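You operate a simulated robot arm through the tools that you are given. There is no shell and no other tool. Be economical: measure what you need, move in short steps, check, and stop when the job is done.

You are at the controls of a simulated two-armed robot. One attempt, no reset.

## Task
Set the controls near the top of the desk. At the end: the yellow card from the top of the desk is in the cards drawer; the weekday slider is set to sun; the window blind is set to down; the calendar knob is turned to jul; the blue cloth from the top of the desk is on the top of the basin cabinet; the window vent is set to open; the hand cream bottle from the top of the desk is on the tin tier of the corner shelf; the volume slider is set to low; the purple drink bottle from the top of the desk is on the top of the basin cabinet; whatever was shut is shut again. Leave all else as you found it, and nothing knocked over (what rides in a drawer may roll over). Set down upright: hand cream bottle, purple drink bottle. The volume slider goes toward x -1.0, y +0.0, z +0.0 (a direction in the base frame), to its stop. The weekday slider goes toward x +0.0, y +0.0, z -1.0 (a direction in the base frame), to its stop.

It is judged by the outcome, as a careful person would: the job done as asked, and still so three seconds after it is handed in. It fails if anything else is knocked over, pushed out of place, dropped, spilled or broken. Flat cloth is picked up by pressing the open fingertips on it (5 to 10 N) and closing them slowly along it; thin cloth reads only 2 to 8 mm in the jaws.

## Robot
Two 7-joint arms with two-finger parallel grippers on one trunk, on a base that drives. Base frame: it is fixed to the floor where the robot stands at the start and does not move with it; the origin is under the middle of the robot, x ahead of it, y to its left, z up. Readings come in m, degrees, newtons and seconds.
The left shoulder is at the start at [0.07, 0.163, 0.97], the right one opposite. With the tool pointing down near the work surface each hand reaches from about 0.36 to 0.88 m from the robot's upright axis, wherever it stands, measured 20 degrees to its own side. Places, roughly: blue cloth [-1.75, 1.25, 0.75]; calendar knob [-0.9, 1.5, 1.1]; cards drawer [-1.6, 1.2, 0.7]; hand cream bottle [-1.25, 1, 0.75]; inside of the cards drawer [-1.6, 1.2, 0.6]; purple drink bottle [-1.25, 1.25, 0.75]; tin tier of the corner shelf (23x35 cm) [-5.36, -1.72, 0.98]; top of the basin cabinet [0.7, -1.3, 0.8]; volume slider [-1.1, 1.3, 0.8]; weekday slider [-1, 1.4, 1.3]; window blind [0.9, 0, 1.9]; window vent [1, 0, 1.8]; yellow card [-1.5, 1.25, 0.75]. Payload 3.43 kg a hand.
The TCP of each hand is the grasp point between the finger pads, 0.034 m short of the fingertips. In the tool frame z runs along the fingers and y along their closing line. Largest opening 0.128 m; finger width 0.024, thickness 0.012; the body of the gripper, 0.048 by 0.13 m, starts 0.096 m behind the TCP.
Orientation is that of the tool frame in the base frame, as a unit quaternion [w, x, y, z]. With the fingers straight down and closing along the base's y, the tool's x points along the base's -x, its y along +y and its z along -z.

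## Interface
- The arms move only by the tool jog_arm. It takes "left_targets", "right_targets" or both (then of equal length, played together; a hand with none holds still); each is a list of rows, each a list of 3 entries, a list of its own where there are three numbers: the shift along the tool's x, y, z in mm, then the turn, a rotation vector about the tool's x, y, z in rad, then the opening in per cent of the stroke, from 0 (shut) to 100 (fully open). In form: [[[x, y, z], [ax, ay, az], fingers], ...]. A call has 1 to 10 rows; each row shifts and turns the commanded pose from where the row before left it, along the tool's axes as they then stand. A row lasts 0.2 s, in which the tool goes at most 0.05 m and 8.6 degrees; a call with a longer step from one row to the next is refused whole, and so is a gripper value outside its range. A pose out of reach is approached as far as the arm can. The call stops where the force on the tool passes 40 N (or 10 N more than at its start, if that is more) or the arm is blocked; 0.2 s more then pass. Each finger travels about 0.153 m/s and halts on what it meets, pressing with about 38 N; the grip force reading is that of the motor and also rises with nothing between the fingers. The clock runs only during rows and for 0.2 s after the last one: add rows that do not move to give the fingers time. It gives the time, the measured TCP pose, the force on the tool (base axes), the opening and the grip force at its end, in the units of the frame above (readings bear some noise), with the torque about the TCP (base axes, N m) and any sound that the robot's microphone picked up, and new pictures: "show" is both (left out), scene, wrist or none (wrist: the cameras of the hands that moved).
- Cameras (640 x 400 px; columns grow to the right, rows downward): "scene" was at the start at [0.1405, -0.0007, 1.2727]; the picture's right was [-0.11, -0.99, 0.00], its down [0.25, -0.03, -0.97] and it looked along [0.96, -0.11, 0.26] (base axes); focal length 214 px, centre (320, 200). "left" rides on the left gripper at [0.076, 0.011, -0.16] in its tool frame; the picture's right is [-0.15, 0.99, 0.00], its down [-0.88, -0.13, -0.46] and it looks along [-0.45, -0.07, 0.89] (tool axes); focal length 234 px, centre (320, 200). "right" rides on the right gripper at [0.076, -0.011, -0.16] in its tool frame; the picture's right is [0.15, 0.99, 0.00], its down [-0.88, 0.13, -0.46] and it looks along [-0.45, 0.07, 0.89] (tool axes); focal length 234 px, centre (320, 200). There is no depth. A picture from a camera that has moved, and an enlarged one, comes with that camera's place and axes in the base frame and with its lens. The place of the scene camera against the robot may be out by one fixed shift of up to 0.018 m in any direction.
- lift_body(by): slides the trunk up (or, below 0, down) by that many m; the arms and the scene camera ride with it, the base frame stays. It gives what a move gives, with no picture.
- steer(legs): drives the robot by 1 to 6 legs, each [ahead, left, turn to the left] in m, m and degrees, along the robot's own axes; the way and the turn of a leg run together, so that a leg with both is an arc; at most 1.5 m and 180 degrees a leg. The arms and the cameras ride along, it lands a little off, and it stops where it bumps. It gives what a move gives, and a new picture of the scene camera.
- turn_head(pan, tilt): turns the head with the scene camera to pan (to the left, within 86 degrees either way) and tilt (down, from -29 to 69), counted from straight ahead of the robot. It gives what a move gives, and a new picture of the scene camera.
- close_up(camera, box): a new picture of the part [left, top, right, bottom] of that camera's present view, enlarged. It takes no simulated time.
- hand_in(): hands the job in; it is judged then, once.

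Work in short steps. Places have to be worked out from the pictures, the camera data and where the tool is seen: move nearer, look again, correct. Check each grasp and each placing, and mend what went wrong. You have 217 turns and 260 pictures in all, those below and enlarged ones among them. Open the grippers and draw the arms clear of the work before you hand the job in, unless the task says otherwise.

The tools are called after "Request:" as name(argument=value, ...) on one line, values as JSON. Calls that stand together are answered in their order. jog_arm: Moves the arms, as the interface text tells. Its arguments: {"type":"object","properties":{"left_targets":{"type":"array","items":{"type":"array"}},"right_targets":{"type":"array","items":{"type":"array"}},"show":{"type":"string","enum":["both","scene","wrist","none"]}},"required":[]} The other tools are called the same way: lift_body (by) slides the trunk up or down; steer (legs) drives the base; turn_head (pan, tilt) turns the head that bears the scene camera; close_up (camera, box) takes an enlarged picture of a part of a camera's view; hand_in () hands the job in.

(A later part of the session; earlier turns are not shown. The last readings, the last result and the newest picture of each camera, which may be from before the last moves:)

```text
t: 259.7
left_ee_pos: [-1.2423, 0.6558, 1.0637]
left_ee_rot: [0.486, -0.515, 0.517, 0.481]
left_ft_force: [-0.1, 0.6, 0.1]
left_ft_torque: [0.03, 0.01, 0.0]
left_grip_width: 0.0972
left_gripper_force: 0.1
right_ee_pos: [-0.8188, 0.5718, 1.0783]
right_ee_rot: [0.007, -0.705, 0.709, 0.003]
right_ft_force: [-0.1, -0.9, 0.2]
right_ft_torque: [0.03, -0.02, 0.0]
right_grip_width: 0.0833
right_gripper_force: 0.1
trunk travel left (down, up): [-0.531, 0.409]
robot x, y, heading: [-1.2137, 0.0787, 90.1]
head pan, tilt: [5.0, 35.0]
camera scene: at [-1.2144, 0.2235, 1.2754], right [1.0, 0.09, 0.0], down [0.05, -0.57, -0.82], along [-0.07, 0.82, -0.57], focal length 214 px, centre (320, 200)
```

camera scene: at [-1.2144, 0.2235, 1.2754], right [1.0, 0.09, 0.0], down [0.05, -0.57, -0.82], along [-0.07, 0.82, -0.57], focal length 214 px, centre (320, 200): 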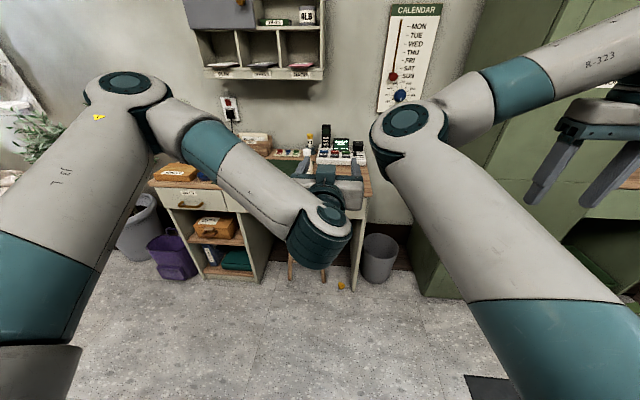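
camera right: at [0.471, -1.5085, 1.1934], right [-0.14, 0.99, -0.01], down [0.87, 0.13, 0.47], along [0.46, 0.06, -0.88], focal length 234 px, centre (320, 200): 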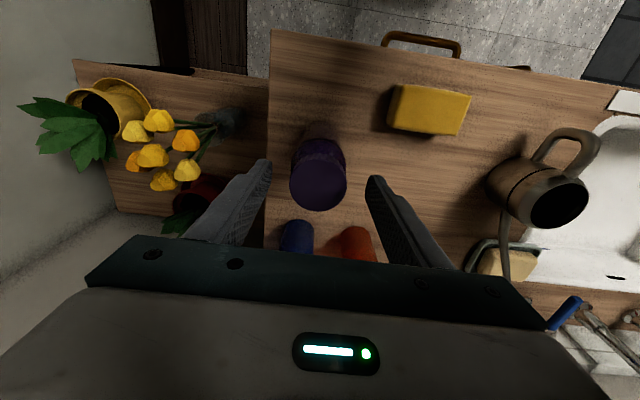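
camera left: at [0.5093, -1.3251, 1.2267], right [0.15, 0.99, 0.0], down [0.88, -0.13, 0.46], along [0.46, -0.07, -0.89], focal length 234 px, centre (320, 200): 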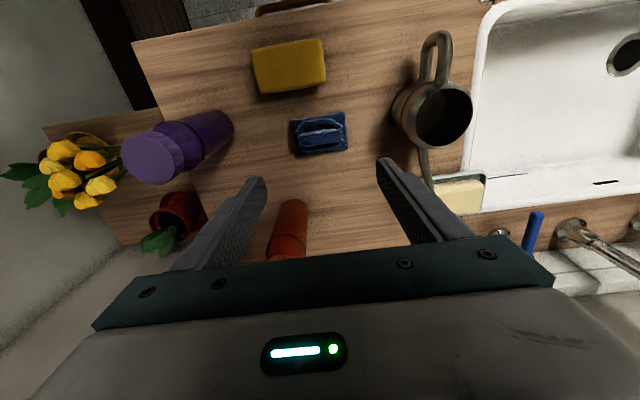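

I lower the left hand to bottle height and shift left.

Request:
jog_arm(left_targets=[[[38, 20, 0], [0, -0.07, 0], 76], [[38, 20, 0], [0, 0, 0], 76], [[38, 20, 0], [0, 0, 0], 76], [[38, 20, 0], [0, 0, 0], 76], [[38, 20, 0], [0, 0, 0], 76], [[38, 20, 0], [0, 0, 0], 76]], show="none")

Request:
steer(legs=[[0.25, 0, 0]])

Request:
close_up(camera="left", box=[0, 0, 640, 400])

```text
t: 261.1
left_ee_pos: [-1.2834, 0.6721, 0.9006]
left_ee_rot: [-0.499, 0.502, -0.5, -0.499]
left_ft_force: [-0.6, -0.3, 0.1]
left_ft_torque: [-0.01, 0.0, 0.04]
left_grip_width: 0.0973
left_gripper_force: 0.1
left hand out of reach, approached as far as the arm can: row 4, 5, 6
right_ee_pos: [-0.8182, 0.5737, 1.0773]
right_ee_rot: [0.007, -0.706, 0.709, 0.003]
right_ft_force: [0.4, -0.6, 0.5]
right_ft_torque: [0.01, -0.02, 0.03]
right_grip_width: 0.0831
right_gripper_force: 0.1
trunk travel left (down, up): [-0.531, 0.409]
robot x, y, heading: [-1.2142, 0.0756, 90.3]
head pan, tilt: [5.0, 35.0]
```

```text
t: 262.9
left_ee_pos: [-1.2885, 0.9168, 0.9009]
left_ee_rot: [-0.497, 0.505, -0.498, -0.501]
left_ft_force: [-0.4, 0.5, 0.1]
left_ft_torque: [0.0, 0.03, -0.04]
left_grip_width: 0.0971
left_gripper_force: 0.0
right_ee_pos: [-0.8212, 0.8186, 1.0781]
right_ee_rot: [-0.006, 0.707, -0.707, -0.003]
right_ft_force: [-0.5, -1.1, -0.1]
right_ft_torque: [-0.02, 0.0, -0.01]
right_grip_width: 0.0832
right_gripper_force: 0.0
trunk travel left (down, up): [-0.531, 0.409]
robot x, y, heading: [-1.218, 0.3175, 90.4]
head pan, tilt: [5.0, 35.0]
camera scene: at [-1.2162, 0.4683, 1.2753], right [1.0, 0.09, 0.0], down [0.05, -0.57, -0.82], along [-0.08, 0.81, -0.57], focal length 214 px, centre (320, 200)
```

scene: 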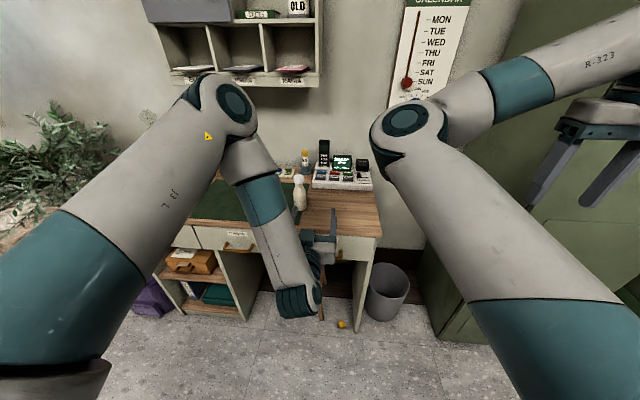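

```text
1.00 times, centred on (320, 200) of left (not enlarged: the box is as wide or as high as the picture)
camera zoom: at [-1.2984, 0.7563, 0.8267], right [-0.99, -0.01, 0.14], down [0.13, -0.45, 0.88], along [0.06, 0.89, 0.45], focal length 234 px, centre (320, 200)
```

zoom: 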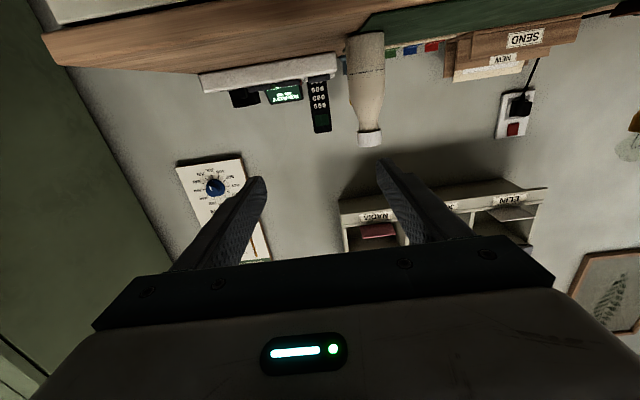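

Bottle found at (-1.366, 1.13), z 0.785–0.932. I lower the trunk 0.07 and align laterally.

Request:
lift_body(by=-0.07)

Request:
jog_arm(left_targets=[[[0, 30, 0], [0, 0, 0], 76], [[0, 30, 10], [0, 0, 0], 76], [[-3, 17, 10], [0, 0, 0], 76]], show="wrist")

```text
t: 264.0
left_ee_pos: [-1.2888, 0.9153, 0.8314]
left_ee_rot: [-0.497, 0.504, -0.498, -0.501]
left_ft_force: [0.1, -1.0, -0.2]
left_ft_torque: [-0.02, 0.0, -0.03]
left_grip_width: 0.0973
left_gripper_force: 0.1
right_ee_pos: [-0.8224, 0.8171, 1.0074]
right_ee_rot: [-0.006, 0.708, -0.706, -0.003]
right_ft_force: [0.4, -1.0, 0.0]
right_ft_torque: [0.04, 0.04, -0.02]
right_grip_width: 0.083
right_gripper_force: 0.2
trunk travel left (down, up): [-0.461, 0.479]
robot x, y, heading: [-1.2186, 0.3194, 90.3]
head pan, tilt: [5.0, 35.0]
```

```text
t: 264.8
left_ee_pos: [-1.3121, 0.9184, 0.8663]
left_ee_rot: [-0.495, 0.506, -0.497, -0.501]
left_ft_force: [-0.1, 0.0, 1.1]
left_ft_torque: [0.01, 0.0, 0.01]
left_grip_width: 0.0973
left_gripper_force: 0.0
left hand out of reach, approached as far as the arm can: row 1, 2, 3
right_ee_pos: [-0.8232, 0.8179, 1.0084]
right_ee_rot: [-0.007, 0.707, -0.707, -0.003]
right_ft_force: [-0.1, 0.5, 0.7]
right_ft_torque: [0.01, 0.01, 0.0]
right_grip_width: 0.0831
right_gripper_force: 0.1
trunk travel left (down, up): [-0.461, 0.479]
robot x, y, heading: [-1.2178, 0.3197, 90.2]
head pan, tilt: [5.0, 35.0]
camera left: at [-1.3197, 0.7574, 0.7919], right [-0.99, -0.01, 0.14], down [0.13, -0.45, 0.88], along [0.05, 0.89, 0.44], focal length 234 px, centre (320, 200)
```

left: 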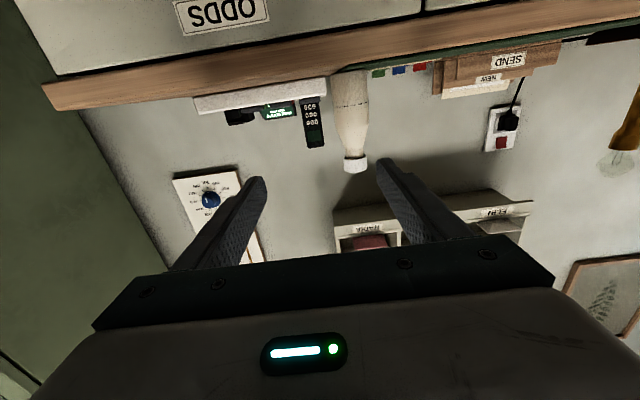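

The arm is cramped; I back the base 0.2 m and extend the arm instead, which frees its range.

Request:
steer(legs=[[-0.2, 0.0, 0]])

Request:
jog_arm(left_targets=[[[5, 10, 40], [0, 0, 0], 76], [[5, 10, 40], [0, 0, 0], 76], [[5, 10, 40], [0, 0, 0], 76], [[5, 10, 40], [0, 0, 0], 76], [[5, 10, 20], [0, 0, 0], 76], [[5, 5, 0], [0, 0, 0], 76]], show="wrist")

```text
t: 266.4
left_ee_pos: [-1.3092, 0.7212, 0.8656]
left_ee_rot: [-0.496, 0.506, -0.497, -0.501]
left_ft_force: [0.9, -0.3, 0.2]
left_ft_torque: [-0.04, 0.0, -0.02]
left_grip_width: 0.0973
left_gripper_force: 0.0
right_ee_pos: [-0.8206, 0.622, 1.0086]
right_ee_rot: [-0.007, 0.708, -0.707, -0.004]
right_ft_force: [-0.2, 0.1, 0.7]
right_ft_torque: [0.03, 0.0, -0.01]
right_grip_width: 0.0831
right_gripper_force: 0.0
trunk travel left (down, up): [-0.461, 0.479]
robot x, y, heading: [-1.2131, 0.1274, 90.1]
head pan, tilt: [5.0, 35.0]
camera scene: at [-1.2146, 0.2707, 1.2055], right [1.0, 0.09, 0.0], down [0.05, -0.57, -0.82], along [-0.08, 0.82, -0.57], focal length 214 px, centre (320, 200)
```

scene: 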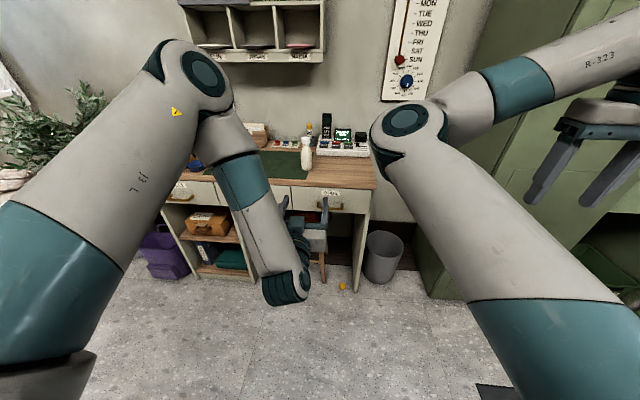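

```text
t: 267.8
left_ee_pos: [-1.2765, 0.876, 0.8849]
left_ee_rot: [-0.491, 0.511, -0.496, -0.502]
left_ft_force: [0.2, -0.2, 0.8]
left_ft_torque: [-0.01, 0.01, -0.06]
left_grip_width: 0.0975
left_gripper_force: 0.1
left hand out of reach, approached as far as the arm can: row 1, 2, 3, 4, 5, 6
right_ee_pos: [-0.8198, 0.6217, 1.0083]
right_ee_rot: [0.006, -0.707, 0.707, 0.003]
right_ft_force: [-0.2, -0.5, 0.6]
right_ft_torque: [0.0, -0.02, -0.01]
right_grip_width: 0.0829
right_gripper_force: 0.0
trunk travel left (down, up): [-0.461, 0.479]
robot x, y, heading: [-1.2137, 0.1235, 90.3]
head pan, tilt: [5.0, 35.0]
camera left: at [-1.2839, 0.715, 0.813], right [-0.99, -0.02, 0.14], down [0.14, -0.44, 0.89], along [0.04, 0.9, 0.44], focal length 234 px, centre (320, 200)
```

left: 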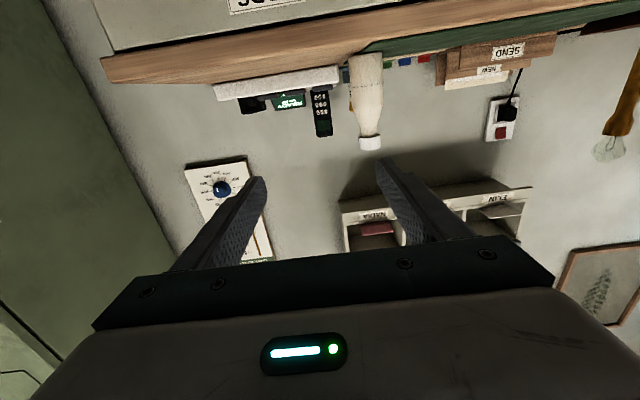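

The wrist limit comes from reaching below the shoulder; I lower the trunk 0.2 m and raise the hand relative to it.

Request:
lift_body(by=-0.2)

Request:
jog_arm(left_targets=[[[-40, 0, 0], [0, 0, 0], 76], [[-40, 20, 0], [0, 0, 0], 76], [[-40, 25, 0], [0, 0, 0], 76], [[-30, 25, 0], [0, 0, 0], 76], [[0, 20, 0], [0, 0, 0], 76], [[0, 0, 0], [0, 0, 0], 76]], show="wrist")

```text
t: 269.9
left_ee_pos: [-1.2764, 0.8761, 0.6863]
left_ee_rot: [-0.491, 0.51, -0.496, -0.503]
left_ft_force: [0.0, 0.3, 0.8]
left_ft_torque: [0.04, -0.01, -0.01]
left_grip_width: 0.0974
left_gripper_force: 0.1
right_ee_pos: [-0.8212, 0.6219, 0.8082]
right_ee_rot: [0.007, -0.707, 0.707, 0.002]
right_ft_force: [0.1, 0.0, -0.4]
right_ft_torque: [0.03, 0.02, 0.01]
right_grip_width: 0.083
right_gripper_force: 0.0
trunk travel left (down, up): [-0.261, 0.679]
robot x, y, heading: [-1.2134, 0.1249, 90.5]
head pan, tilt: [5.0, 35.0]
```

```text
t: 271.3
left_ee_pos: [-1.3674, 0.8746, 0.8332]
left_ee_rot: [-0.491, 0.511, -0.496, -0.502]
left_ft_force: [0.2, -0.1, -0.2]
left_ft_torque: [-0.01, 0.01, 0.01]
left_grip_width: 0.0972
left_gripper_force: 0.0
right_ee_pos: [-0.8215, 0.6221, 0.8082]
right_ee_rot: [-0.006, 0.707, -0.707, -0.003]
right_ft_force: [-0.4, 0.2, 0.5]
right_ft_torque: [0.01, 0.01, 0.04]
right_grip_width: 0.083
right_gripper_force: 0.0
trunk travel left (down, up): [-0.261, 0.679]
robot x, y, heading: [-1.2174, 0.1221, 90.5]
head pan, tilt: [5.0, 35.0]
camera left: at [-1.3743, 0.7141, 0.761], right [-0.99, -0.03, 0.14], down [0.14, -0.44, 0.89], along [0.04, 0.9, 0.44], focal length 234 px, centre (320, 200)
```

left: 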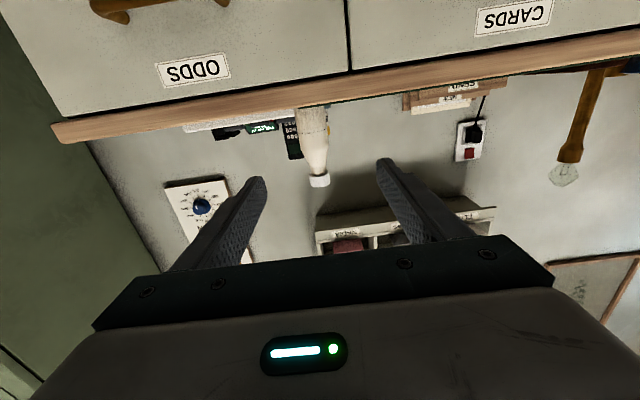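

Works. Bottle centre x≈-1.363. I shift 6 mm, then drive ahead 0.19 m so the fingers approach the bottle.

Request:
jog_arm(left_targets=[[[0, -7, 0], [0, 0, 0], 80], [[0, 0, 0], [0, 0, 0], 80]], show="none")

Request:
steer(legs=[[0.19, 0, 0]])

Request:
close_up(camera="left", box=[160, 40, 480, 240])

```text
t: 271.9
left_ee_pos: [-1.3609, 0.8758, 0.8339]
left_ee_rot: [-0.491, 0.51, -0.496, -0.503]
left_ft_force: [-0.1, -1.2, -0.4]
left_ft_torque: [-0.01, 0.01, 0.02]
left_grip_width: 0.1023
left_gripper_force: 0.0
right_ee_pos: [-0.8217, 0.6216, 0.8078]
right_ee_rot: [0.007, -0.707, 0.708, 0.003]
right_ft_force: [0.4, -0.7, -0.5]
right_ft_torque: [0.01, -0.01, -0.02]
right_grip_width: 0.0834
right_gripper_force: 0.0
trunk travel left (down, up): [-0.261, 0.679]
robot x, y, heading: [-1.2165, 0.1252, 90.5]
head pan, tilt: [5.0, 35.0]
```

```text
t: 273.5
left_ee_pos: [-1.3606, 1.0659, 0.8351]
left_ee_rot: [-0.49, 0.511, -0.497, -0.502]
left_ft_force: [-0.2, 0.9, -0.7]
left_ft_torque: [-0.02, -0.01, -0.03]
left_grip_width: 0.1023
left_gripper_force: 0.1
right_ee_pos: [-0.8205, 0.8122, 0.8071]
right_ee_rot: [0.006, -0.706, 0.708, 0.003]
right_ft_force: [0.3, 0.4, 0.5]
right_ft_torque: [-0.02, 0.01, 0.0]
right_grip_width: 0.0833
right_gripper_force: 0.0
trunk travel left (down, up): [-0.261, 0.679]
robot x, y, heading: [-1.2177, 0.3156, 90.2]
head pan, tilt: [5.0, 35.0]
camera scene: at [-1.2155, 0.4625, 1.0052], right [1.0, 0.09, 0.0], down [0.05, -0.57, -0.82], along [-0.08, 0.81, -0.57], focal length 214 px, centre (320, 200)
```

scene: 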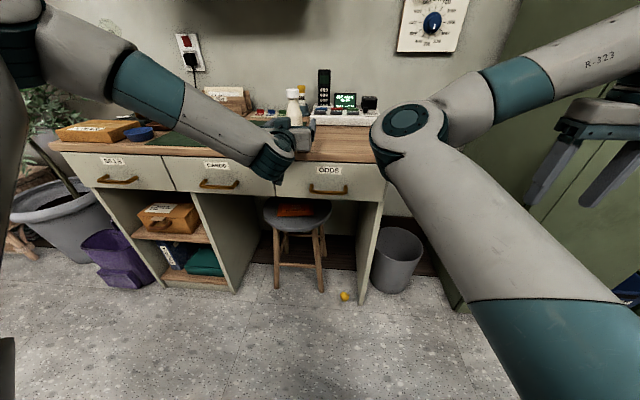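

```text
2.00 times, centred on (320, 140) of left
camera zoom: at [-1.3672, 0.9049, 0.7613], right [-0.99, -0.02, 0.14], down [0.14, -0.44, 0.89], along [0.04, 0.9, 0.44], focal length 468 px, centre (320, 320)
```

zoom: 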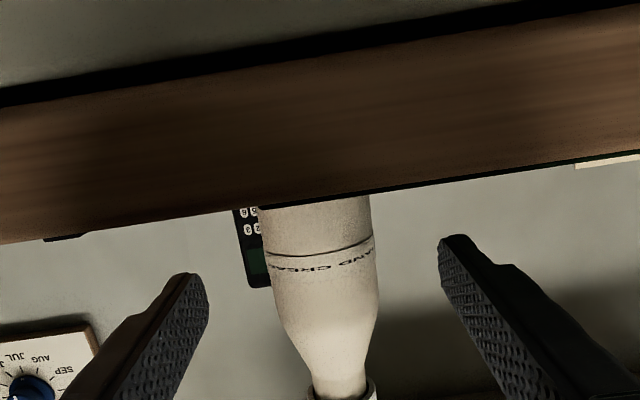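

Centred. Advance 58 mm by arm and close gently.

Request:
jog_arm(left_targets=[[[0, 0, 20], [0, 0, 0], 80], [[0, 0, 20], [0, 0, 0], 80], [[0, 0, 18], [0, 0, 0], 80], [[0, 0, 0], [0, 0, 0], 65], [[0, 0, 0], [0, 0, 0], 50], [[0, 0, 0], [0, 0, 0], 42], [[0, 0, 0], [0, 0, 0], 36]], show="none")

Request:
close_up(camera="left", box=[160, 40, 480, 240])

```text
t: 275.1
left_ee_pos: [-1.3612, 1.1225, 0.8338]
left_ee_rot: [-0.491, 0.51, -0.496, -0.502]
left_ft_force: [0.7, 0.5, 0.8]
left_ft_torque: [-0.03, 0.02, 0.01]
left_grip_width: 0.0471
left_gripper_force: 11.7
right_ee_pos: [-0.8216, 0.8113, 0.8082]
right_ee_rot: [0.007, -0.706, 0.708, 0.004]
right_ft_force: [0.1, 1.0, 0.6]
right_ft_torque: [-0.01, -0.01, 0.02]
right_grip_width: 0.0831
right_gripper_force: 0.0
trunk travel left (down, up): [-0.261, 0.679]
robot x, y, heading: [-1.216, 0.3124, 90.1]
head pan, tilt: [5.0, 35.0]
```

```text
2.00 times, centred on (320, 140) of left
camera zoom: at [-1.3682, 0.9629, 0.7615], right [-0.99, -0.02, 0.14], down [0.14, -0.44, 0.89], along [0.04, 0.9, 0.44], focal length 468 px, centre (320, 320)
```

zoom: 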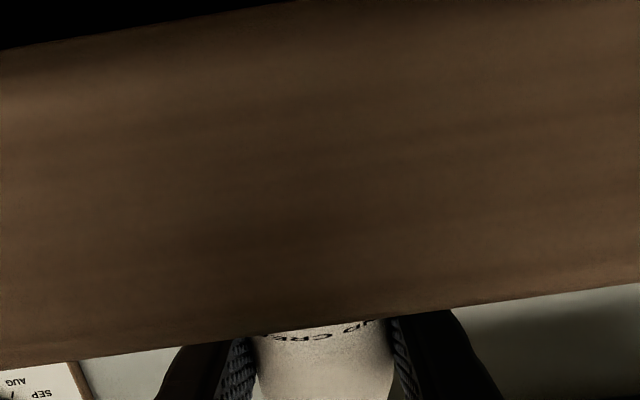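

Contact at 47 mm; tighten, then lift.

Request:
jog_arm(left_targets=[[[0, 0, 0], [0, 0, 0], 28], [[0, 0, 0], [0, 0, 0], 25], [[-5, 0, 0], [0, 0, 0], 25], [[-15, 0, 0], [0, 0, 0], 25], [[-30, 0, 0], [0, 0, 0], 25], [[-30, 0, 0], [0, 0, 0], 25]], show="both")

```text
t: 276.5
left_ee_pos: [-1.3623, 1.1258, 0.9144]
left_ee_rot: [-0.491, 0.51, -0.497, -0.501]
left_ft_force: [0.9, 0.3, -1.0]
left_ft_torque: [0.03, 0.0, 0.01]
left_grip_width: 0.0462
left_gripper_force: 37.6
right_ee_pos: [-0.821, 0.8102, 0.8089]
right_ee_rot: [0.007, -0.706, 0.708, 0.003]
right_ft_force: [-0.5, 0.6, 0.2]
right_ft_torque: [-0.02, 0.02, -0.03]
right_grip_width: 0.0834
right_gripper_force: 0.1
trunk travel left (down, up): [-0.261, 0.679]
robot x, y, heading: [-1.2136, 0.3152, 90.2]
head pan, tilt: [5.0, 35.0]
camera scene: at [-1.2156, 0.4617, 1.0054], right [1.0, 0.09, 0.0], down [0.05, -0.57, -0.82], along [-0.08, 0.82, -0.57], focal length 214 px, centre (320, 200)
camera left: at [-1.3694, 0.9644, 0.8416], right [-0.99, -0.02, 0.14], down [0.14, -0.44, 0.89], along [0.04, 0.9, 0.44], focal length 234 px, centre (320, 200)
```

scene: 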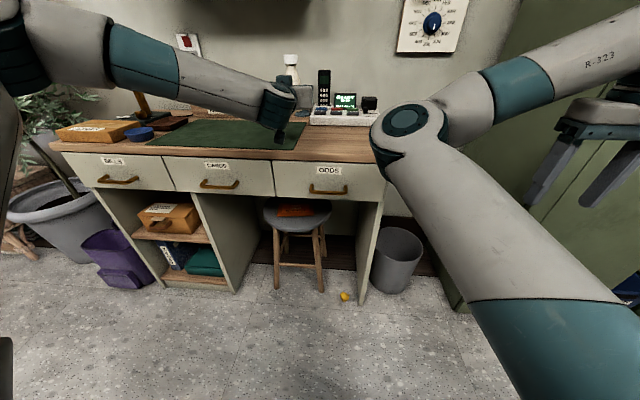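
left: 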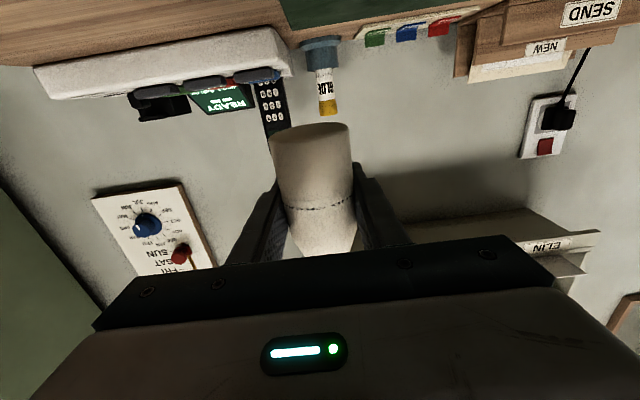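

Cream bottle is held upright. I raise, back off, turn toward the far end of the room, and drive.

Request:
jog_arm(left_targets=[[[-30, 0, 0], [0, 0, 0], 25], [[-20, 0, 0], [0, 0, 0], 25]], show="none")

Request:
steer(legs=[[-0.45, 0, 0], [0, 0, 90], [1.5, 0, 0], [0.9, 0.3, 0]])

Request:
lift_body(by=0.2)

Request:
turn_head(pan=25, tilt=10)

```text
t: 277.1
left_ee_pos: [-1.3621, 1.1253, 0.9642]
left_ee_rot: [-0.491, 0.511, -0.497, -0.501]
left_ft_force: [0.8, 0.3, -2.5]
left_ft_torque: [0.01, 0.0, 0.03]
left_grip_width: 0.0463
left_gripper_force: 38.0
right_ee_pos: [-0.8218, 0.8119, 0.8079]
right_ee_rot: [0.007, -0.707, 0.708, 0.003]
right_ft_force: [-0.2, -0.3, -0.2]
right_ft_torque: [0.01, -0.03, -0.04]
right_grip_width: 0.0829
right_gripper_force: 0.1
trunk travel left (down, up): [-0.261, 0.679]
robot x, y, heading: [-1.2219, 0.3139, 90.6]
head pan, tilt: [5.0, 35.0]
```

```text
t: 295.0
left_ee_pos: [-4.3971, -0.5896, 0.9639]
left_ee_rot: [0.012, 0.712, 0.015, -0.701]
left_ft_force: [-0.7, 0.4, -2.0]
left_ft_torque: [-0.01, 0.06, -0.02]
left_grip_width: 0.0462
left_gripper_force: 37.8
right_ee_pos: [-4.0909, -0.0458, 0.8077]
right_ee_rot: [-0.002, 1.0, 0.006, -0.008]
right_ft_force: [-0.3, -0.3, 0.3]
right_ft_torque: [0.02, -0.01, -0.01]
right_grip_width: 0.0832
right_gripper_force: 0.0
trunk travel left (down, up): [-0.261, 0.679]
robot x, y, heading: [-3.5906, -0.4355, -178.9]
head pan, tilt: [5.0, 35.0]
camera scene: at [-3.7177, -0.4374, 1.0053], right [-0.1, 0.99, 0.0], down [0.57, 0.06, -0.82], along [-0.81, -0.09, -0.57], focal length 214 px, centre (320, 200)
```

scene: 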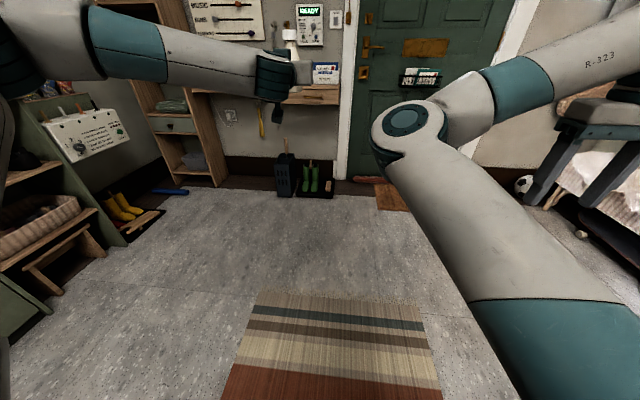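

```text
t: 297.2
left_ee_pos: [-4.3978, -0.5905, 1.164]
left_ee_rot: [0.012, 0.712, 0.014, -0.702]
left_ft_force: [-0.6, -0.4, -1.1]
left_ft_torque: [0.0, 0.02, 0.0]
left_grip_width: 0.046
left_gripper_force: 38.1
right_ee_pos: [-4.0904, -0.0458, 1.0078]
right_ee_rot: [-0.003, 1.0, 0.005, -0.006]
right_ft_force: [-0.1, -0.3, 0.2]
right_ft_torque: [0.03, -0.01, -0.03]
right_grip_width: 0.083
right_gripper_force: 0.2
trunk travel left (down, up): [-0.461, 0.479]
robot x, y, heading: [-3.5891, -0.4372, -179.0]
head pan, tilt: [5.0, 35.0]
```

```text
t: 298.1
left_ee_pos: [-4.3984, -0.5898, 1.1636]
left_ee_rot: [0.011, 0.712, 0.013, -0.701]
left_ft_force: [0.4, 0.8, -1.2]
left_ft_torque: [-0.01, 0.0, 0.0]
left_grip_width: 0.0463
left_gripper_force: 38.1
right_ee_pos: [-4.0897, -0.0458, 1.0075]
right_ee_rot: [-0.003, 1.0, 0.005, -0.006]
right_ft_force: [-0.2, -0.7, -0.7]
right_ft_torque: [0.01, 0.02, -0.02]
right_grip_width: 0.0831
right_gripper_force: 0.2
trunk travel left (down, up): [-0.461, 0.479]
robot x, y, heading: [-3.5868, -0.4343, -179.2]
head pan, tilt: [25.0, 10.0]
camera scene: at [-3.7137, -0.4688, 1.2454], right [-0.44, 0.9, 0.0], down [0.16, 0.08, -0.98], along [-0.89, -0.43, -0.17], focal length 214 px, centre (320, 200)
```

scene: 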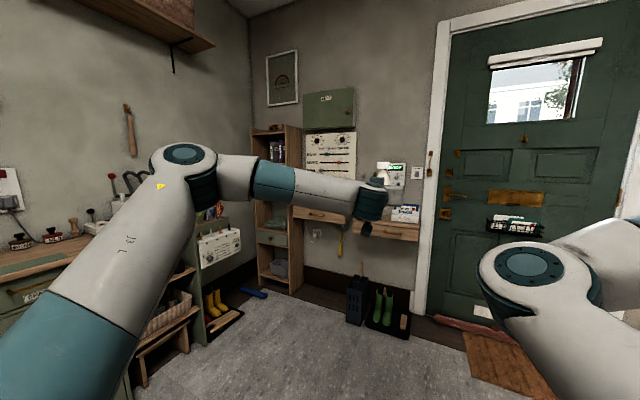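

I raise the trunk for clearance over the bench, go ahead 0.6 m, then left 0.8 m, and look.

Request:
lift_body(by=0.2)

Request:
steer(legs=[[0.6, 0, -0.8], [0, 0.8, 0]])

Request:
turn_head(pan=20, tilt=25)

```text
t: 300.3
left_ee_pos: [-4.3988, -0.5903, 1.3644]
left_ee_rot: [0.012, 0.713, 0.014, -0.701]
left_ft_force: [0.2, 0.2, -2.0]
left_ft_torque: [0.02, 0.0, 0.0]
left_grip_width: 0.0461
left_gripper_force: 38.1
right_ee_pos: [-4.091, -0.0457, 1.2072]
right_ee_rot: [-0.002, 1.0, 0.006, -0.007]
right_ft_force: [-0.2, -1.2, 0.0]
right_ft_torque: [-0.03, 0.01, 0.01]
right_grip_width: 0.0829
right_gripper_force: 0.0
trunk travel left (down, up): [-0.661, 0.279]
robot x, y, heading: [-3.5883, -0.4372, -179.0]
head pan, tilt: [25.0, 10.0]
```

```text
t: 307.5
left_ee_pos: [-5.0051, -1.3596, 1.3639]
left_ee_rot: [0.002, 0.713, 0.005, -0.701]
left_ft_force: [0.5, 0.3, -1.6]
left_ft_torque: [-0.01, 0.06, 0.0]
left_grip_width: 0.0462
left_gripper_force: 38.3
right_ee_pos: [-4.6837, -0.8238, 1.2081]
right_ee_rot: [-0.004, 1.0, -0.009, -0.007]
right_ft_force: [-0.4, 0.0, -0.1]
right_ft_torque: [0.0, 0.01, 0.01]
right_grip_width: 0.083
right_gripper_force: 0.0
trunk travel left (down, up): [-0.661, 0.279]
robot x, y, heading: [-4.1948, -1.2288, 179.4]
head pan, tilt: [25.0, 10.0]
camera scene: at [-4.3185, -1.256, 1.4455], right [-0.41, 0.91, 0.0], down [0.16, 0.07, -0.98], along [-0.9, -0.41, -0.17], focal length 214 px, centre (320, 200)
```

scene: 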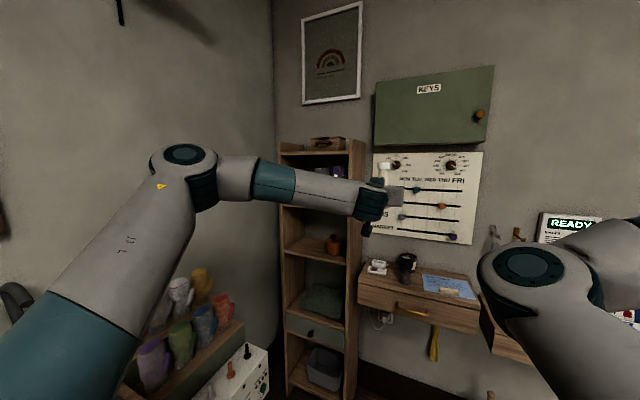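

```text
t: 308.3
left_ee_pos: [-5.0052, -1.3598, 1.3644]
left_ee_rot: [0.003, 0.712, 0.005, -0.702]
left_ft_force: [-0.1, 0.1, -1.1]
left_ft_torque: [0.0, 0.04, 0.0]
left_grip_width: 0.0459
left_gripper_force: 37.9
right_ee_pos: [-4.6835, -0.8241, 1.2078]
right_ee_rot: [-0.003, 1.0, -0.009, -0.007]
right_ft_force: [0.8, -0.3, 0.2]
right_ft_torque: [0.02, -0.02, 0.01]
right_grip_width: 0.0833
right_gripper_force: 0.0
trunk travel left (down, up): [-0.661, 0.279]
robot x, y, heading: [-4.1927, -1.2253, 179.7]
head pan, tilt: [20.0, 25.0]
camera scene: at [-4.3207, -1.2486, 1.4212], right [-0.33, 0.94, 0.0], down [0.4, 0.14, -0.91], along [-0.85, -0.3, -0.42], focal length 214 px, centre (320, 200)
```

scene: 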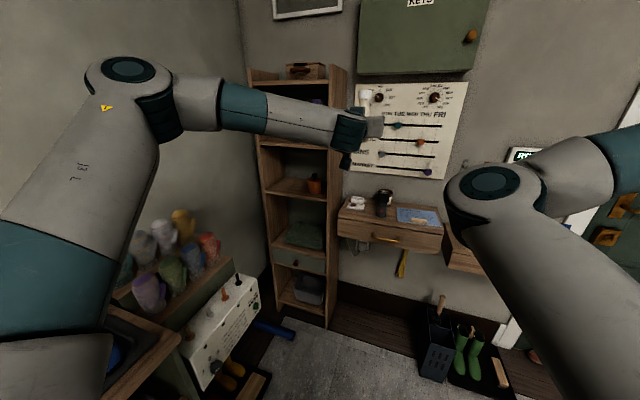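

I zoom on the shelf to locate the tin tier.

Request:
close_up(camera="scene", box=[235, 60, 375, 290])

```text
1.74 times, centred on (305, 175) of scene
camera zoom: at [-4.3207, -1.2486, 1.4212], right [-0.33, 0.94, 0.0], down [0.4, 0.14, -0.91], along [-0.85, -0.3, -0.42], focal length 373 px, centre (346, 244)
```

zoom: 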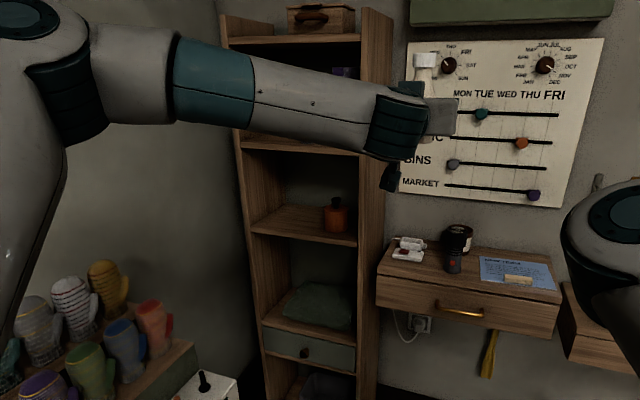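

Tin tier: surface z≈0.965, inner y −1.88…−1.54, tin at y≈−1.63, front x≈−5.245. I'll place the bottle at (−5.33, −1.775). Retract the arm a bit, and drive nearer.

Request:
jog_arm(left_targets=[[[0, 0, -35], [0, 0, 0], 25], [[0, 0, -35], [0, 0, 0], 25], [[0, 0, -35], [0, 0, 0], 25], [[0, 0, -25], [0, 0, 0], 25]], show="none")

Request:
steer(legs=[[0.23, 0.14, 0.3]])

```text
t: 309.3
left_ee_pos: [-4.876, -1.3594, 1.3647]
left_ee_rot: [0.002, 0.712, 0.004, -0.702]
left_ft_force: [0.0, 1.0, -1.2]
left_ft_torque: [-0.05, -0.01, -0.02]
left_grip_width: 0.0459
left_gripper_force: 38.6
right_ee_pos: [-4.6834, -0.8234, 1.2086]
right_ee_rot: [-0.003, 1.0, -0.009, -0.008]
right_ft_force: [0.4, 0.5, 0.3]
right_ft_torque: [0.02, -0.01, -0.05]
right_grip_width: 0.0835
right_gripper_force: 0.1
trunk travel left (down, up): [-0.661, 0.279]
robot x, y, heading: [-4.1926, -1.2286, 179.5]
head pan, tilt: [20.0, 25.0]
```

```text
t: 311.2
left_ee_pos: [-5.1047, -1.5027, 1.3658]
left_ee_rot: [0.005, 0.711, 0.007, -0.703]
left_ft_force: [0.1, -0.3, -0.5]
left_ft_torque: [0.0, 0.01, 0.0]
left_grip_width: 0.0458
left_gripper_force: 37.9
right_ee_pos: [-4.9163, -0.9653, 1.2081]
right_ee_rot: [-0.002, 1.0, -0.004, -0.007]
right_ft_force: [-0.7, 0.0, 0.0]
right_ft_torque: [0.02, 0.02, -0.01]
right_grip_width: 0.0832
right_gripper_force: 0.0
trunk travel left (down, up): [-0.661, 0.279]
robot x, y, heading: [-4.4247, -1.3663, 179.9]
head pan, tilt: [20.0, 25.0]
camera scene: at [-4.5502, -1.3879, 1.4213], right [-0.34, 0.94, 0.0], down [0.4, 0.14, -0.91], along [-0.85, -0.31, -0.42], focal length 214 px, centre (320, 200)
```

scene: 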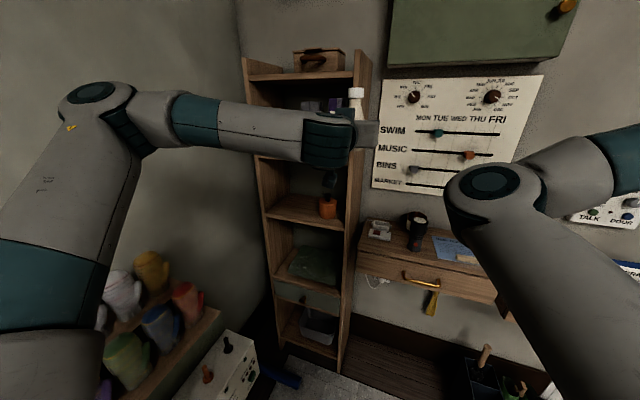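

I lower the trunk 0.12 and bring the hand down and left in steps, keeping the elbow above the mitten rack.

Request:
lift_body(by=-0.12)

Request:
jog_arm(left_targets=[[[25, 25, 0], [0, 0, 0], 25], [[25, 30, 0], [0, 0, 0], 25], [[25, 30, 0], [0, 0, 0], 25], [[25, 30, 0], [0, 0, 0], 25], [[25, 30, 0], [0, 0, 0], 25]], show="both")

```text
t: 312.7
left_ee_pos: [-5.1052, -1.5037, 1.2451]
left_ee_rot: [0.005, 0.712, 0.007, -0.702]
left_ft_force: [-0.6, 0.5, -1.0]
left_ft_torque: [0.0, 0.02, 0.01]
left_grip_width: 0.046
left_gripper_force: 37.6
right_ee_pos: [-4.9163, -0.966, 1.0884]
right_ee_rot: [-0.003, 1.0, -0.004, -0.007]
right_ft_force: [0.1, 0.7, -0.9]
right_ft_torque: [0.01, 0.03, -0.01]
right_grip_width: 0.0833
right_gripper_force: 0.0
trunk travel left (down, up): [-0.541, 0.399]
robot x, y, heading: [-4.4221, -1.3608, 179.6]
head pan, tilt: [20.0, 25.0]
```

```text
t: 313.9
left_ee_pos: [-5.1019, -1.6104, 1.1518]
left_ee_rot: [0.007, 0.715, 0.009, -0.7]
left_ft_force: [0.2, 0.6, -1.2]
left_ft_torque: [-0.01, 0.0, -0.01]
left_grip_width: 0.0459
left_gripper_force: 38.0
left hand out of reach, approached as far as the arm can: row 4, 5
right_ee_pos: [-4.9185, -0.9651, 1.0885]
right_ee_rot: [-0.002, 1.0, -0.005, -0.008]
right_ft_force: [-0.1, 0.4, 0.1]
right_ft_torque: [0.01, 0.0, 0.02]
right_grip_width: 0.0831
right_gripper_force: 0.1
trunk travel left (down, up): [-0.541, 0.399]
robot x, y, heading: [-4.4267, -1.3644, 180.0]
head pan, tilt: [20.0, 25.0]
camera scene: at [-4.5514, -1.3877, 1.301], right [-0.34, 0.94, 0.0], down [0.4, 0.14, -0.91], along [-0.85, -0.31, -0.42], focal length 214 px, centre (320, 200)
camera left: at [-4.9407, -1.6181, 1.08], right [0.02, -0.99, 0.14], down [0.43, 0.14, 0.89], along [-0.9, 0.05, 0.43], focal length 234 px, centre (320, 200)
```

scene: 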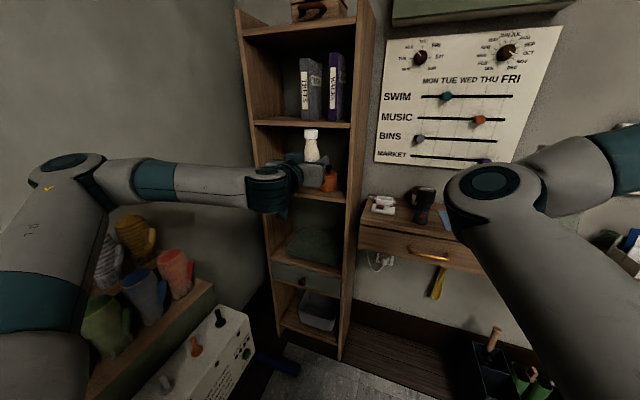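
left: 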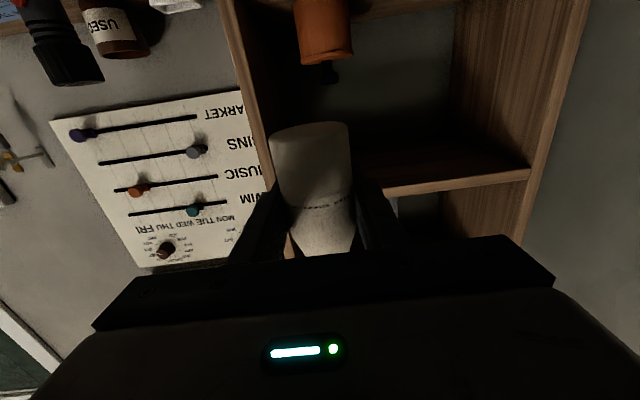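

The elbow comes near the mitten rack on the bench. I raise the trunk again and look left to gauge it.

Request:
lift_body(by=0.12)

Request:
turn_head(pan=60, tilt=35)

```text
t: 315.4
left_ee_pos: [-5.102, -1.6101, 1.2714]
left_ee_rot: [0.006, 0.715, 0.008, -0.7]
left_ft_force: [-0.7, 0.0, -0.6]
left_ft_torque: [0.02, -0.01, 0.0]
left_grip_width: 0.046
left_gripper_force: 38.1
right_ee_pos: [-4.9176, -0.9655, 1.2075]
right_ee_rot: [-0.003, 1.0, -0.005, -0.007]
right_ft_force: [0.8, -1.0, 0.2]
right_ft_torque: [0.01, -0.02, 0.01]
right_grip_width: 0.0833
right_gripper_force: 0.0
trunk travel left (down, up): [-0.661, 0.279]
robot x, y, heading: [-4.4228, -1.3648, 180.0]
head pan, tilt: [20.0, 25.0]
```

```text
t: 316.4
left_ee_pos: [-5.1024, -1.6111, 1.2725]
left_ee_rot: [0.006, 0.714, 0.008, -0.7]
left_ft_force: [0.1, -0.2, -1.1]
left_ft_torque: [-0.01, 0.01, 0.0]
left_grip_width: 0.046
left_gripper_force: 38.2
right_ee_pos: [-4.9182, -0.9664, 1.209]
right_ee_rot: [-0.002, 1.0, -0.005, -0.007]
right_ft_force: [0.9, -0.4, 1.3]
right_ft_torque: [0.02, 0.02, 0.01]
right_grip_width: 0.0833
right_gripper_force: 0.0
trunk travel left (down, up): [-0.661, 0.279]
robot x, y, heading: [-4.4234, -1.3647, 180.0]
head pan, tilt: [60.0, 35.0]
camera scene: at [-4.5084, -1.4331, 1.4054], right [-0.86, 0.5, 0.0], down [0.29, 0.5, -0.82], along [-0.41, -0.71, -0.57], focal length 214 px, centre (320, 200)
```

scene: 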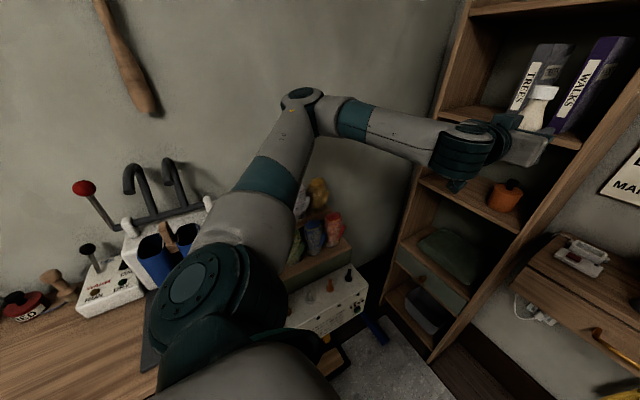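

I retract the left hand 80 mm, lift/retract the right hand from the wall ledge, then move in 0.19 m turning 10° left.

Request:
jog_arm(left_targets=[[[0, 0, -30], [0, 0, 0], 25], [[0, 0, -30], [0, 0, 0], 25], [[0, 0, -20], [0, 0, 0], 25], [[0, 0, 0], [0, 0, 0], 25]], right_targets=[[[20, 0, -40], [0, 0, 0], 65], [[25, 0, -40], [0, 0, 0], 65], [[25, 0, -30], [0, 0, 0], 65], [[25, 0, 0], [0, 0, 0], 65]], show="none")

Request:
steer(legs=[[0.19, 0, 10]])

```text
t: 317.4
left_ee_pos: [-5.0261, -1.6105, 1.2744]
left_ee_rot: [0.006, 0.714, 0.008, -0.7]
left_ft_force: [-0.5, 0.7, -1.0]
left_ft_torque: [-0.02, 0.03, -0.01]
left_grip_width: 0.046
left_gripper_force: 37.5
left hand out of reach, approached as far as the arm can: row 3
right_ee_pos: [-4.8192, -0.9696, 1.3176]
right_ee_rot: [-0.003, 1.0, -0.004, -0.007]
right_ft_force: [0.4, 0.3, 0.7]
right_ft_torque: [0.02, -0.03, 0.05]
right_grip_width: 0.0831
right_gripper_force: 0.3
trunk travel left (down, up): [-0.661, 0.279]
robot x, y, heading: [-4.4234, -1.3641, 179.8]
head pan, tilt: [60.0, 35.0]
```

```text
t: 319.0
left_ee_pos: [-5.1617, -1.7274, 1.2754]
left_ee_rot: [0.066, 0.712, 0.07, -0.696]
left_ft_force: [0.7, -0.1, -1.8]
left_ft_torque: [-0.02, 0.02, -0.01]
left_grip_width: 0.046
left_gripper_force: 37.5
right_ee_pos: [-5.0703, -1.0607, 1.3178]
right_ee_rot: [-0.001, 0.997, 0.083, -0.007]
right_ft_force: [0.6, 0.2, 0.6]
right_ft_torque: [-0.02, -0.01, -0.03]
right_grip_width: 0.0829
right_gripper_force: 0.0
trunk travel left (down, up): [-0.661, 0.279]
robot x, y, heading: [-4.6095, -1.3837, -170.3]
head pan, tilt: [60.0, 35.0]
camera scene: at [-4.6807, -1.4642, 1.4055], right [-0.94, 0.34, 0.0], down [0.2, 0.54, -0.82], along [-0.28, -0.77, -0.57], focal length 214 px, centre (320, 200)
```

scene: 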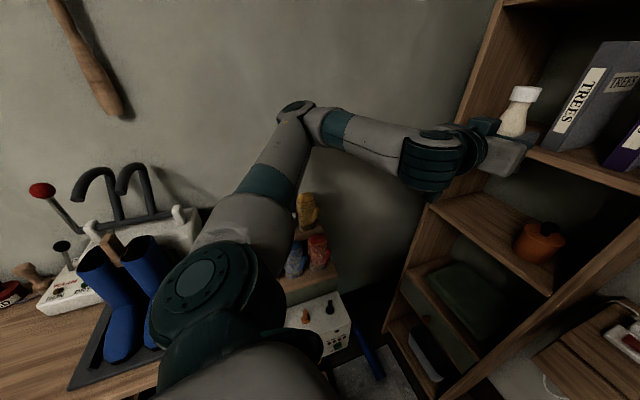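

I first lower the hand with the arm only, 110 mm, to keep the elbow high.

Request:
jog_arm(left_targets=[[[30, 0, 0], [0, 0, 0], 25], [[30, 0, 0], [0, 0, 0], 25], [[30, 0, 0], [0, 0, 0], 25], [[30, 0, 0], [0, 0, 0], 25]], show="scene")

```text
t: 320.0
left_ee_pos: [-5.1681, -1.7281, 1.2565]
left_ee_rot: [0.066, 0.711, 0.069, -0.696]
left_ft_force: [0.4, 0.6, -0.8]
left_ft_torque: [0.01, 0.01, -0.02]
left_grip_width: 0.0462
left_gripper_force: 37.9
left hand out of reach, approached as far as the arm can: row 1, 2, 3, 4
right_ee_pos: [-5.07, -1.06, 1.3173]
right_ee_rot: [-0.003, 0.997, 0.083, -0.008]
right_ft_force: [0.7, 0.2, 0.9]
right_ft_torque: [0.0, 0.05, 0.02]
right_grip_width: 0.0833
right_gripper_force: 0.0
trunk travel left (down, up): [-0.661, 0.279]
robot x, y, heading: [-4.6106, -1.3845, -169.6]
head pan, tilt: [60.0, 35.0]
camera scene: at [-4.681, -1.4643, 1.4054], right [-0.94, 0.34, 0.0], down [0.2, 0.54, -0.82], along [-0.28, -0.77, -0.57], focal length 214 px, centre (320, 200)
```

scene: 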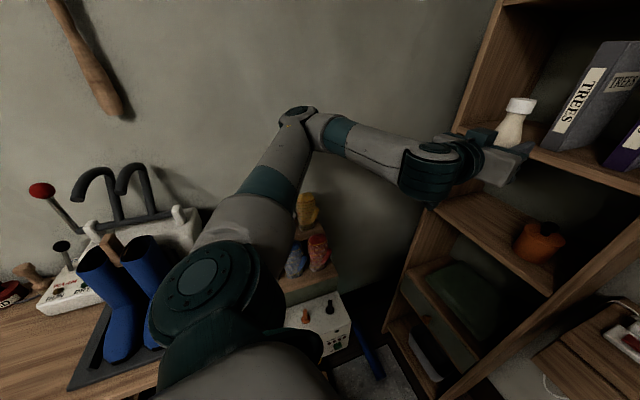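

The wrist can't go lower here; a better stance is heading 200° with the arm extended so the elbow is off the mittens. I back off and turn.

Request:
steer(legs=[[-0.22, 0, 0], [0, -0.06, 10]])

Request:
jog_arm(left_targets=[[[0, -15, 35], [0, 0, 0], 25], [[0, -15, 35], [0, 0, 0], 25], [[0, -15, 35], [0, 0, 0], 25], [[0, -15, 35], [0, 0, 0], 25], [[0, -15, 35], [0, 0, 0], 25], [[0, 0, 30], [0, 0, 0], 25]], show="scene")

```text
t: 322.4
left_ee_pos: [-4.896, -1.7234, 1.2579]
left_ee_rot: [0.127, 0.702, 0.132, -0.688]
left_ft_force: [-0.2, -0.4, -1.4]
left_ft_torque: [-0.02, 0.02, 0.03]
left_grip_width: 0.0458
left_gripper_force: 38.5
right_ee_pos: [-4.9144, -1.0494, 1.318]
right_ee_rot: [-0.001, 0.985, 0.17, -0.008]
right_ft_force: [-0.9, 0.0, -0.2]
right_ft_torque: [0.02, 0.02, 0.01]
right_grip_width: 0.083
right_gripper_force: 0.1
trunk travel left (down, up): [-0.661, 0.279]
robot x, y, heading: [-4.4118, -1.2839, -160.4]
head pan, tilt: [60.0, 35.0]
camera scene: at [-4.4602, -1.3808, 1.4054], right [-0.98, 0.18, 0.0], down [0.1, 0.56, -0.82], along [-0.14, -0.81, -0.57], focal length 214 px, centre (320, 200)
```

scene: 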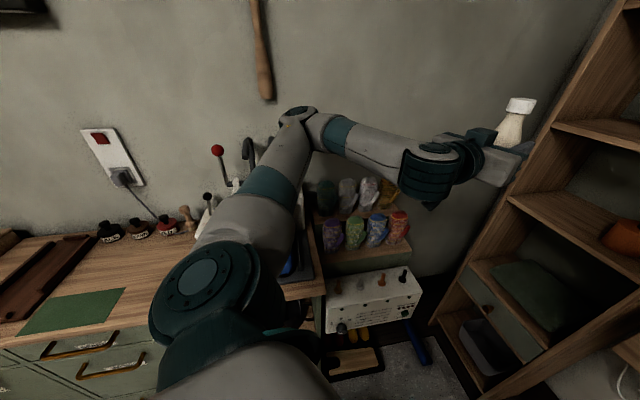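

```text
t: 323.8
left_ee_pos: [-5.0178, -1.7895, 1.2797]
left_ee_rot: [0.128, 0.704, 0.133, -0.685]
left_ft_force: [0.3, -0.1, -1.8]
left_ft_torque: [0.03, 0.02, 0.02]
left_grip_width: 0.0463
left_gripper_force: 37.8
left hand out of reach, approached as far as the arm can: row 2, 3, 4, 5, 6
right_ee_pos: [-4.9168, -1.0497, 1.3175]
right_ee_rot: [-0.001, 0.985, 0.17, -0.007]
right_ft_force: [-0.6, 0.3, -0.2]
right_ft_torque: [-0.01, -0.02, 0.0]
right_grip_width: 0.0836
right_gripper_force: 0.1
trunk travel left (down, up): [-0.661, 0.279]
robot x, y, heading: [-4.4103, -1.2841, -160.1]
head pan, tilt: [60.0, 35.0]
camera scene: at [-4.4612, -1.3801, 1.4054], right [-0.98, 0.17, 0.0], down [0.1, 0.56, -0.82], along [-0.14, -0.81, -0.57], focal length 214 px, centre (320, 200)
```

scene: 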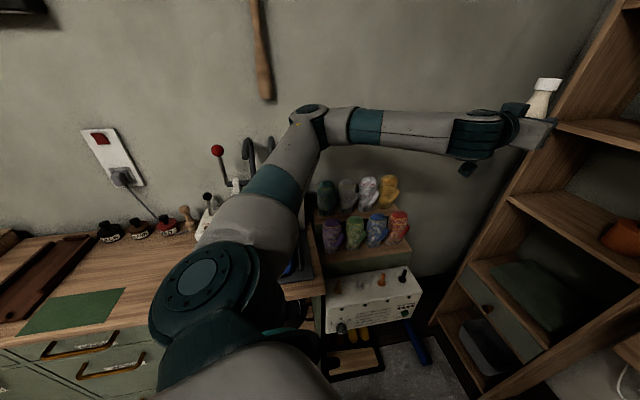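

Elbow must stay about level with the hand, so it must be kept off the bench: I'll use a stance at heading 205° farther out (R≈(-4.45,-1.0)) with the arm stretched diagonally.

Request:
steer(legs=[[-0.06, -0.28, 5]])

Request:
lift_body(by=-0.15)

Request:
turn_head(pan=30, tilt=25)

```text
t: 325.8
left_ee_pos: [-5.0194, -1.5638, 1.2793]
left_ee_rot: [0.157, 0.697, 0.163, -0.68]
left_ft_force: [0.6, -0.5, -1.8]
left_ft_torque: [-0.02, 0.04, -0.01]
left_grip_width: 0.0461
left_gripper_force: 37.9
right_ee_pos: [-4.9858, -0.8167, 1.3176]
right_ee_rot: [-0.001, 0.977, 0.215, -0.006]
right_ft_force: [-1.4, -0.1, -0.7]
right_ft_torque: [-0.01, -0.01, -0.01]
right_grip_width: 0.083
right_gripper_force: 0.1
trunk travel left (down, up): [-0.661, 0.279]
robot x, y, heading: [-4.4609, -1.0065, -154.7]
head pan, tilt: [60.0, 35.0]
camera scene: at [-4.5017, -1.1065, 1.4053], right [-1.0, 0.08, 0.0], down [0.05, 0.57, -0.82], along [-0.07, -0.82, -0.57], focal length 214 px, centre (320, 200)
```

scene: 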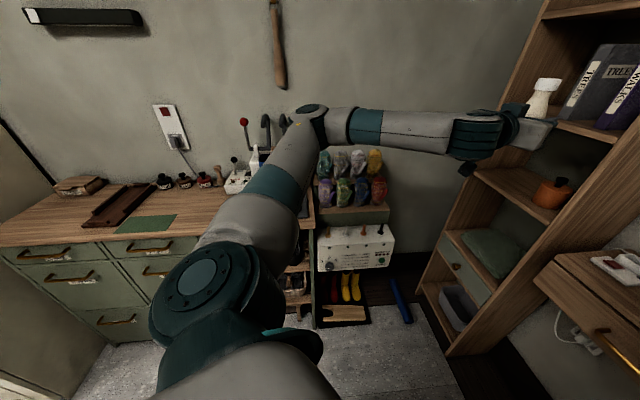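

```text
t: 327.5
left_ee_pos: [-5.0179, -1.5626, 1.1302]
left_ee_rot: [0.159, 0.697, 0.165, -0.679]
left_ft_force: [0.1, -1.4, -1.2]
left_ft_torque: [-0.01, 0.02, -0.01]
left_grip_width: 0.0459
left_gripper_force: 38.2
right_ee_pos: [-4.9854, -0.816, 1.1679]
right_ee_rot: [-0.001, 0.977, 0.214, -0.007]
right_ft_force: [0.6, 0.3, 0.4]
right_ft_torque: [0.02, 0.02, 0.01]
right_grip_width: 0.0832
right_gripper_force: 0.0
trunk travel left (down, up): [-0.511, 0.429]
robot x, y, heading: [-4.4605, -1.007, -155.0]
head pan, tilt: [60.0, 35.0]
```

```text
t: 328.4
left_ee_pos: [-5.0174, -1.5626, 1.1292]
left_ee_rot: [0.158, 0.697, 0.165, -0.679]
left_ft_force: [-0.3, 0.3, -0.9]
left_ft_torque: [-0.02, 0.01, 0.01]
left_grip_width: 0.046
left_gripper_force: 37.8
right_ee_pos: [-4.9861, -0.8171, 1.1681]
right_ee_rot: [-0.002, 0.977, 0.214, -0.008]
right_ft_force: [0.8, 0.2, -0.8]
right_ft_torque: [-0.03, -0.01, 0.05]
right_grip_width: 0.0832
right_gripper_force: 0.0
trunk travel left (down, up): [-0.511, 0.429]
robot x, y, heading: [-4.4571, -1.0065, -154.7]
head pan, tilt: [30.0, 25.0]
camera scene: at [-4.5469, -1.0937, 1.2711], right [-0.82, 0.57, 0.0], down [0.24, 0.35, -0.91], along [-0.52, -0.74, -0.42], focal length 214 px, centre (320, 200)
```

scene: 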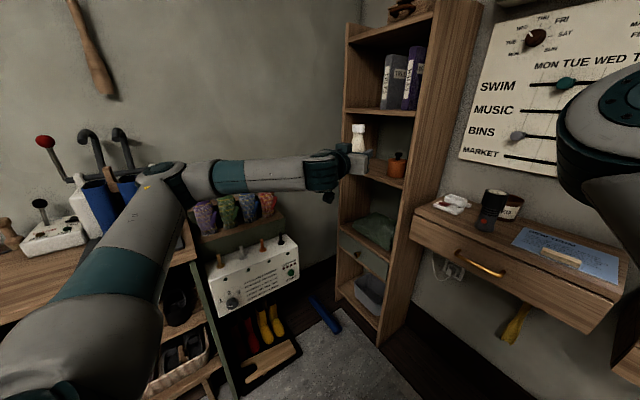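

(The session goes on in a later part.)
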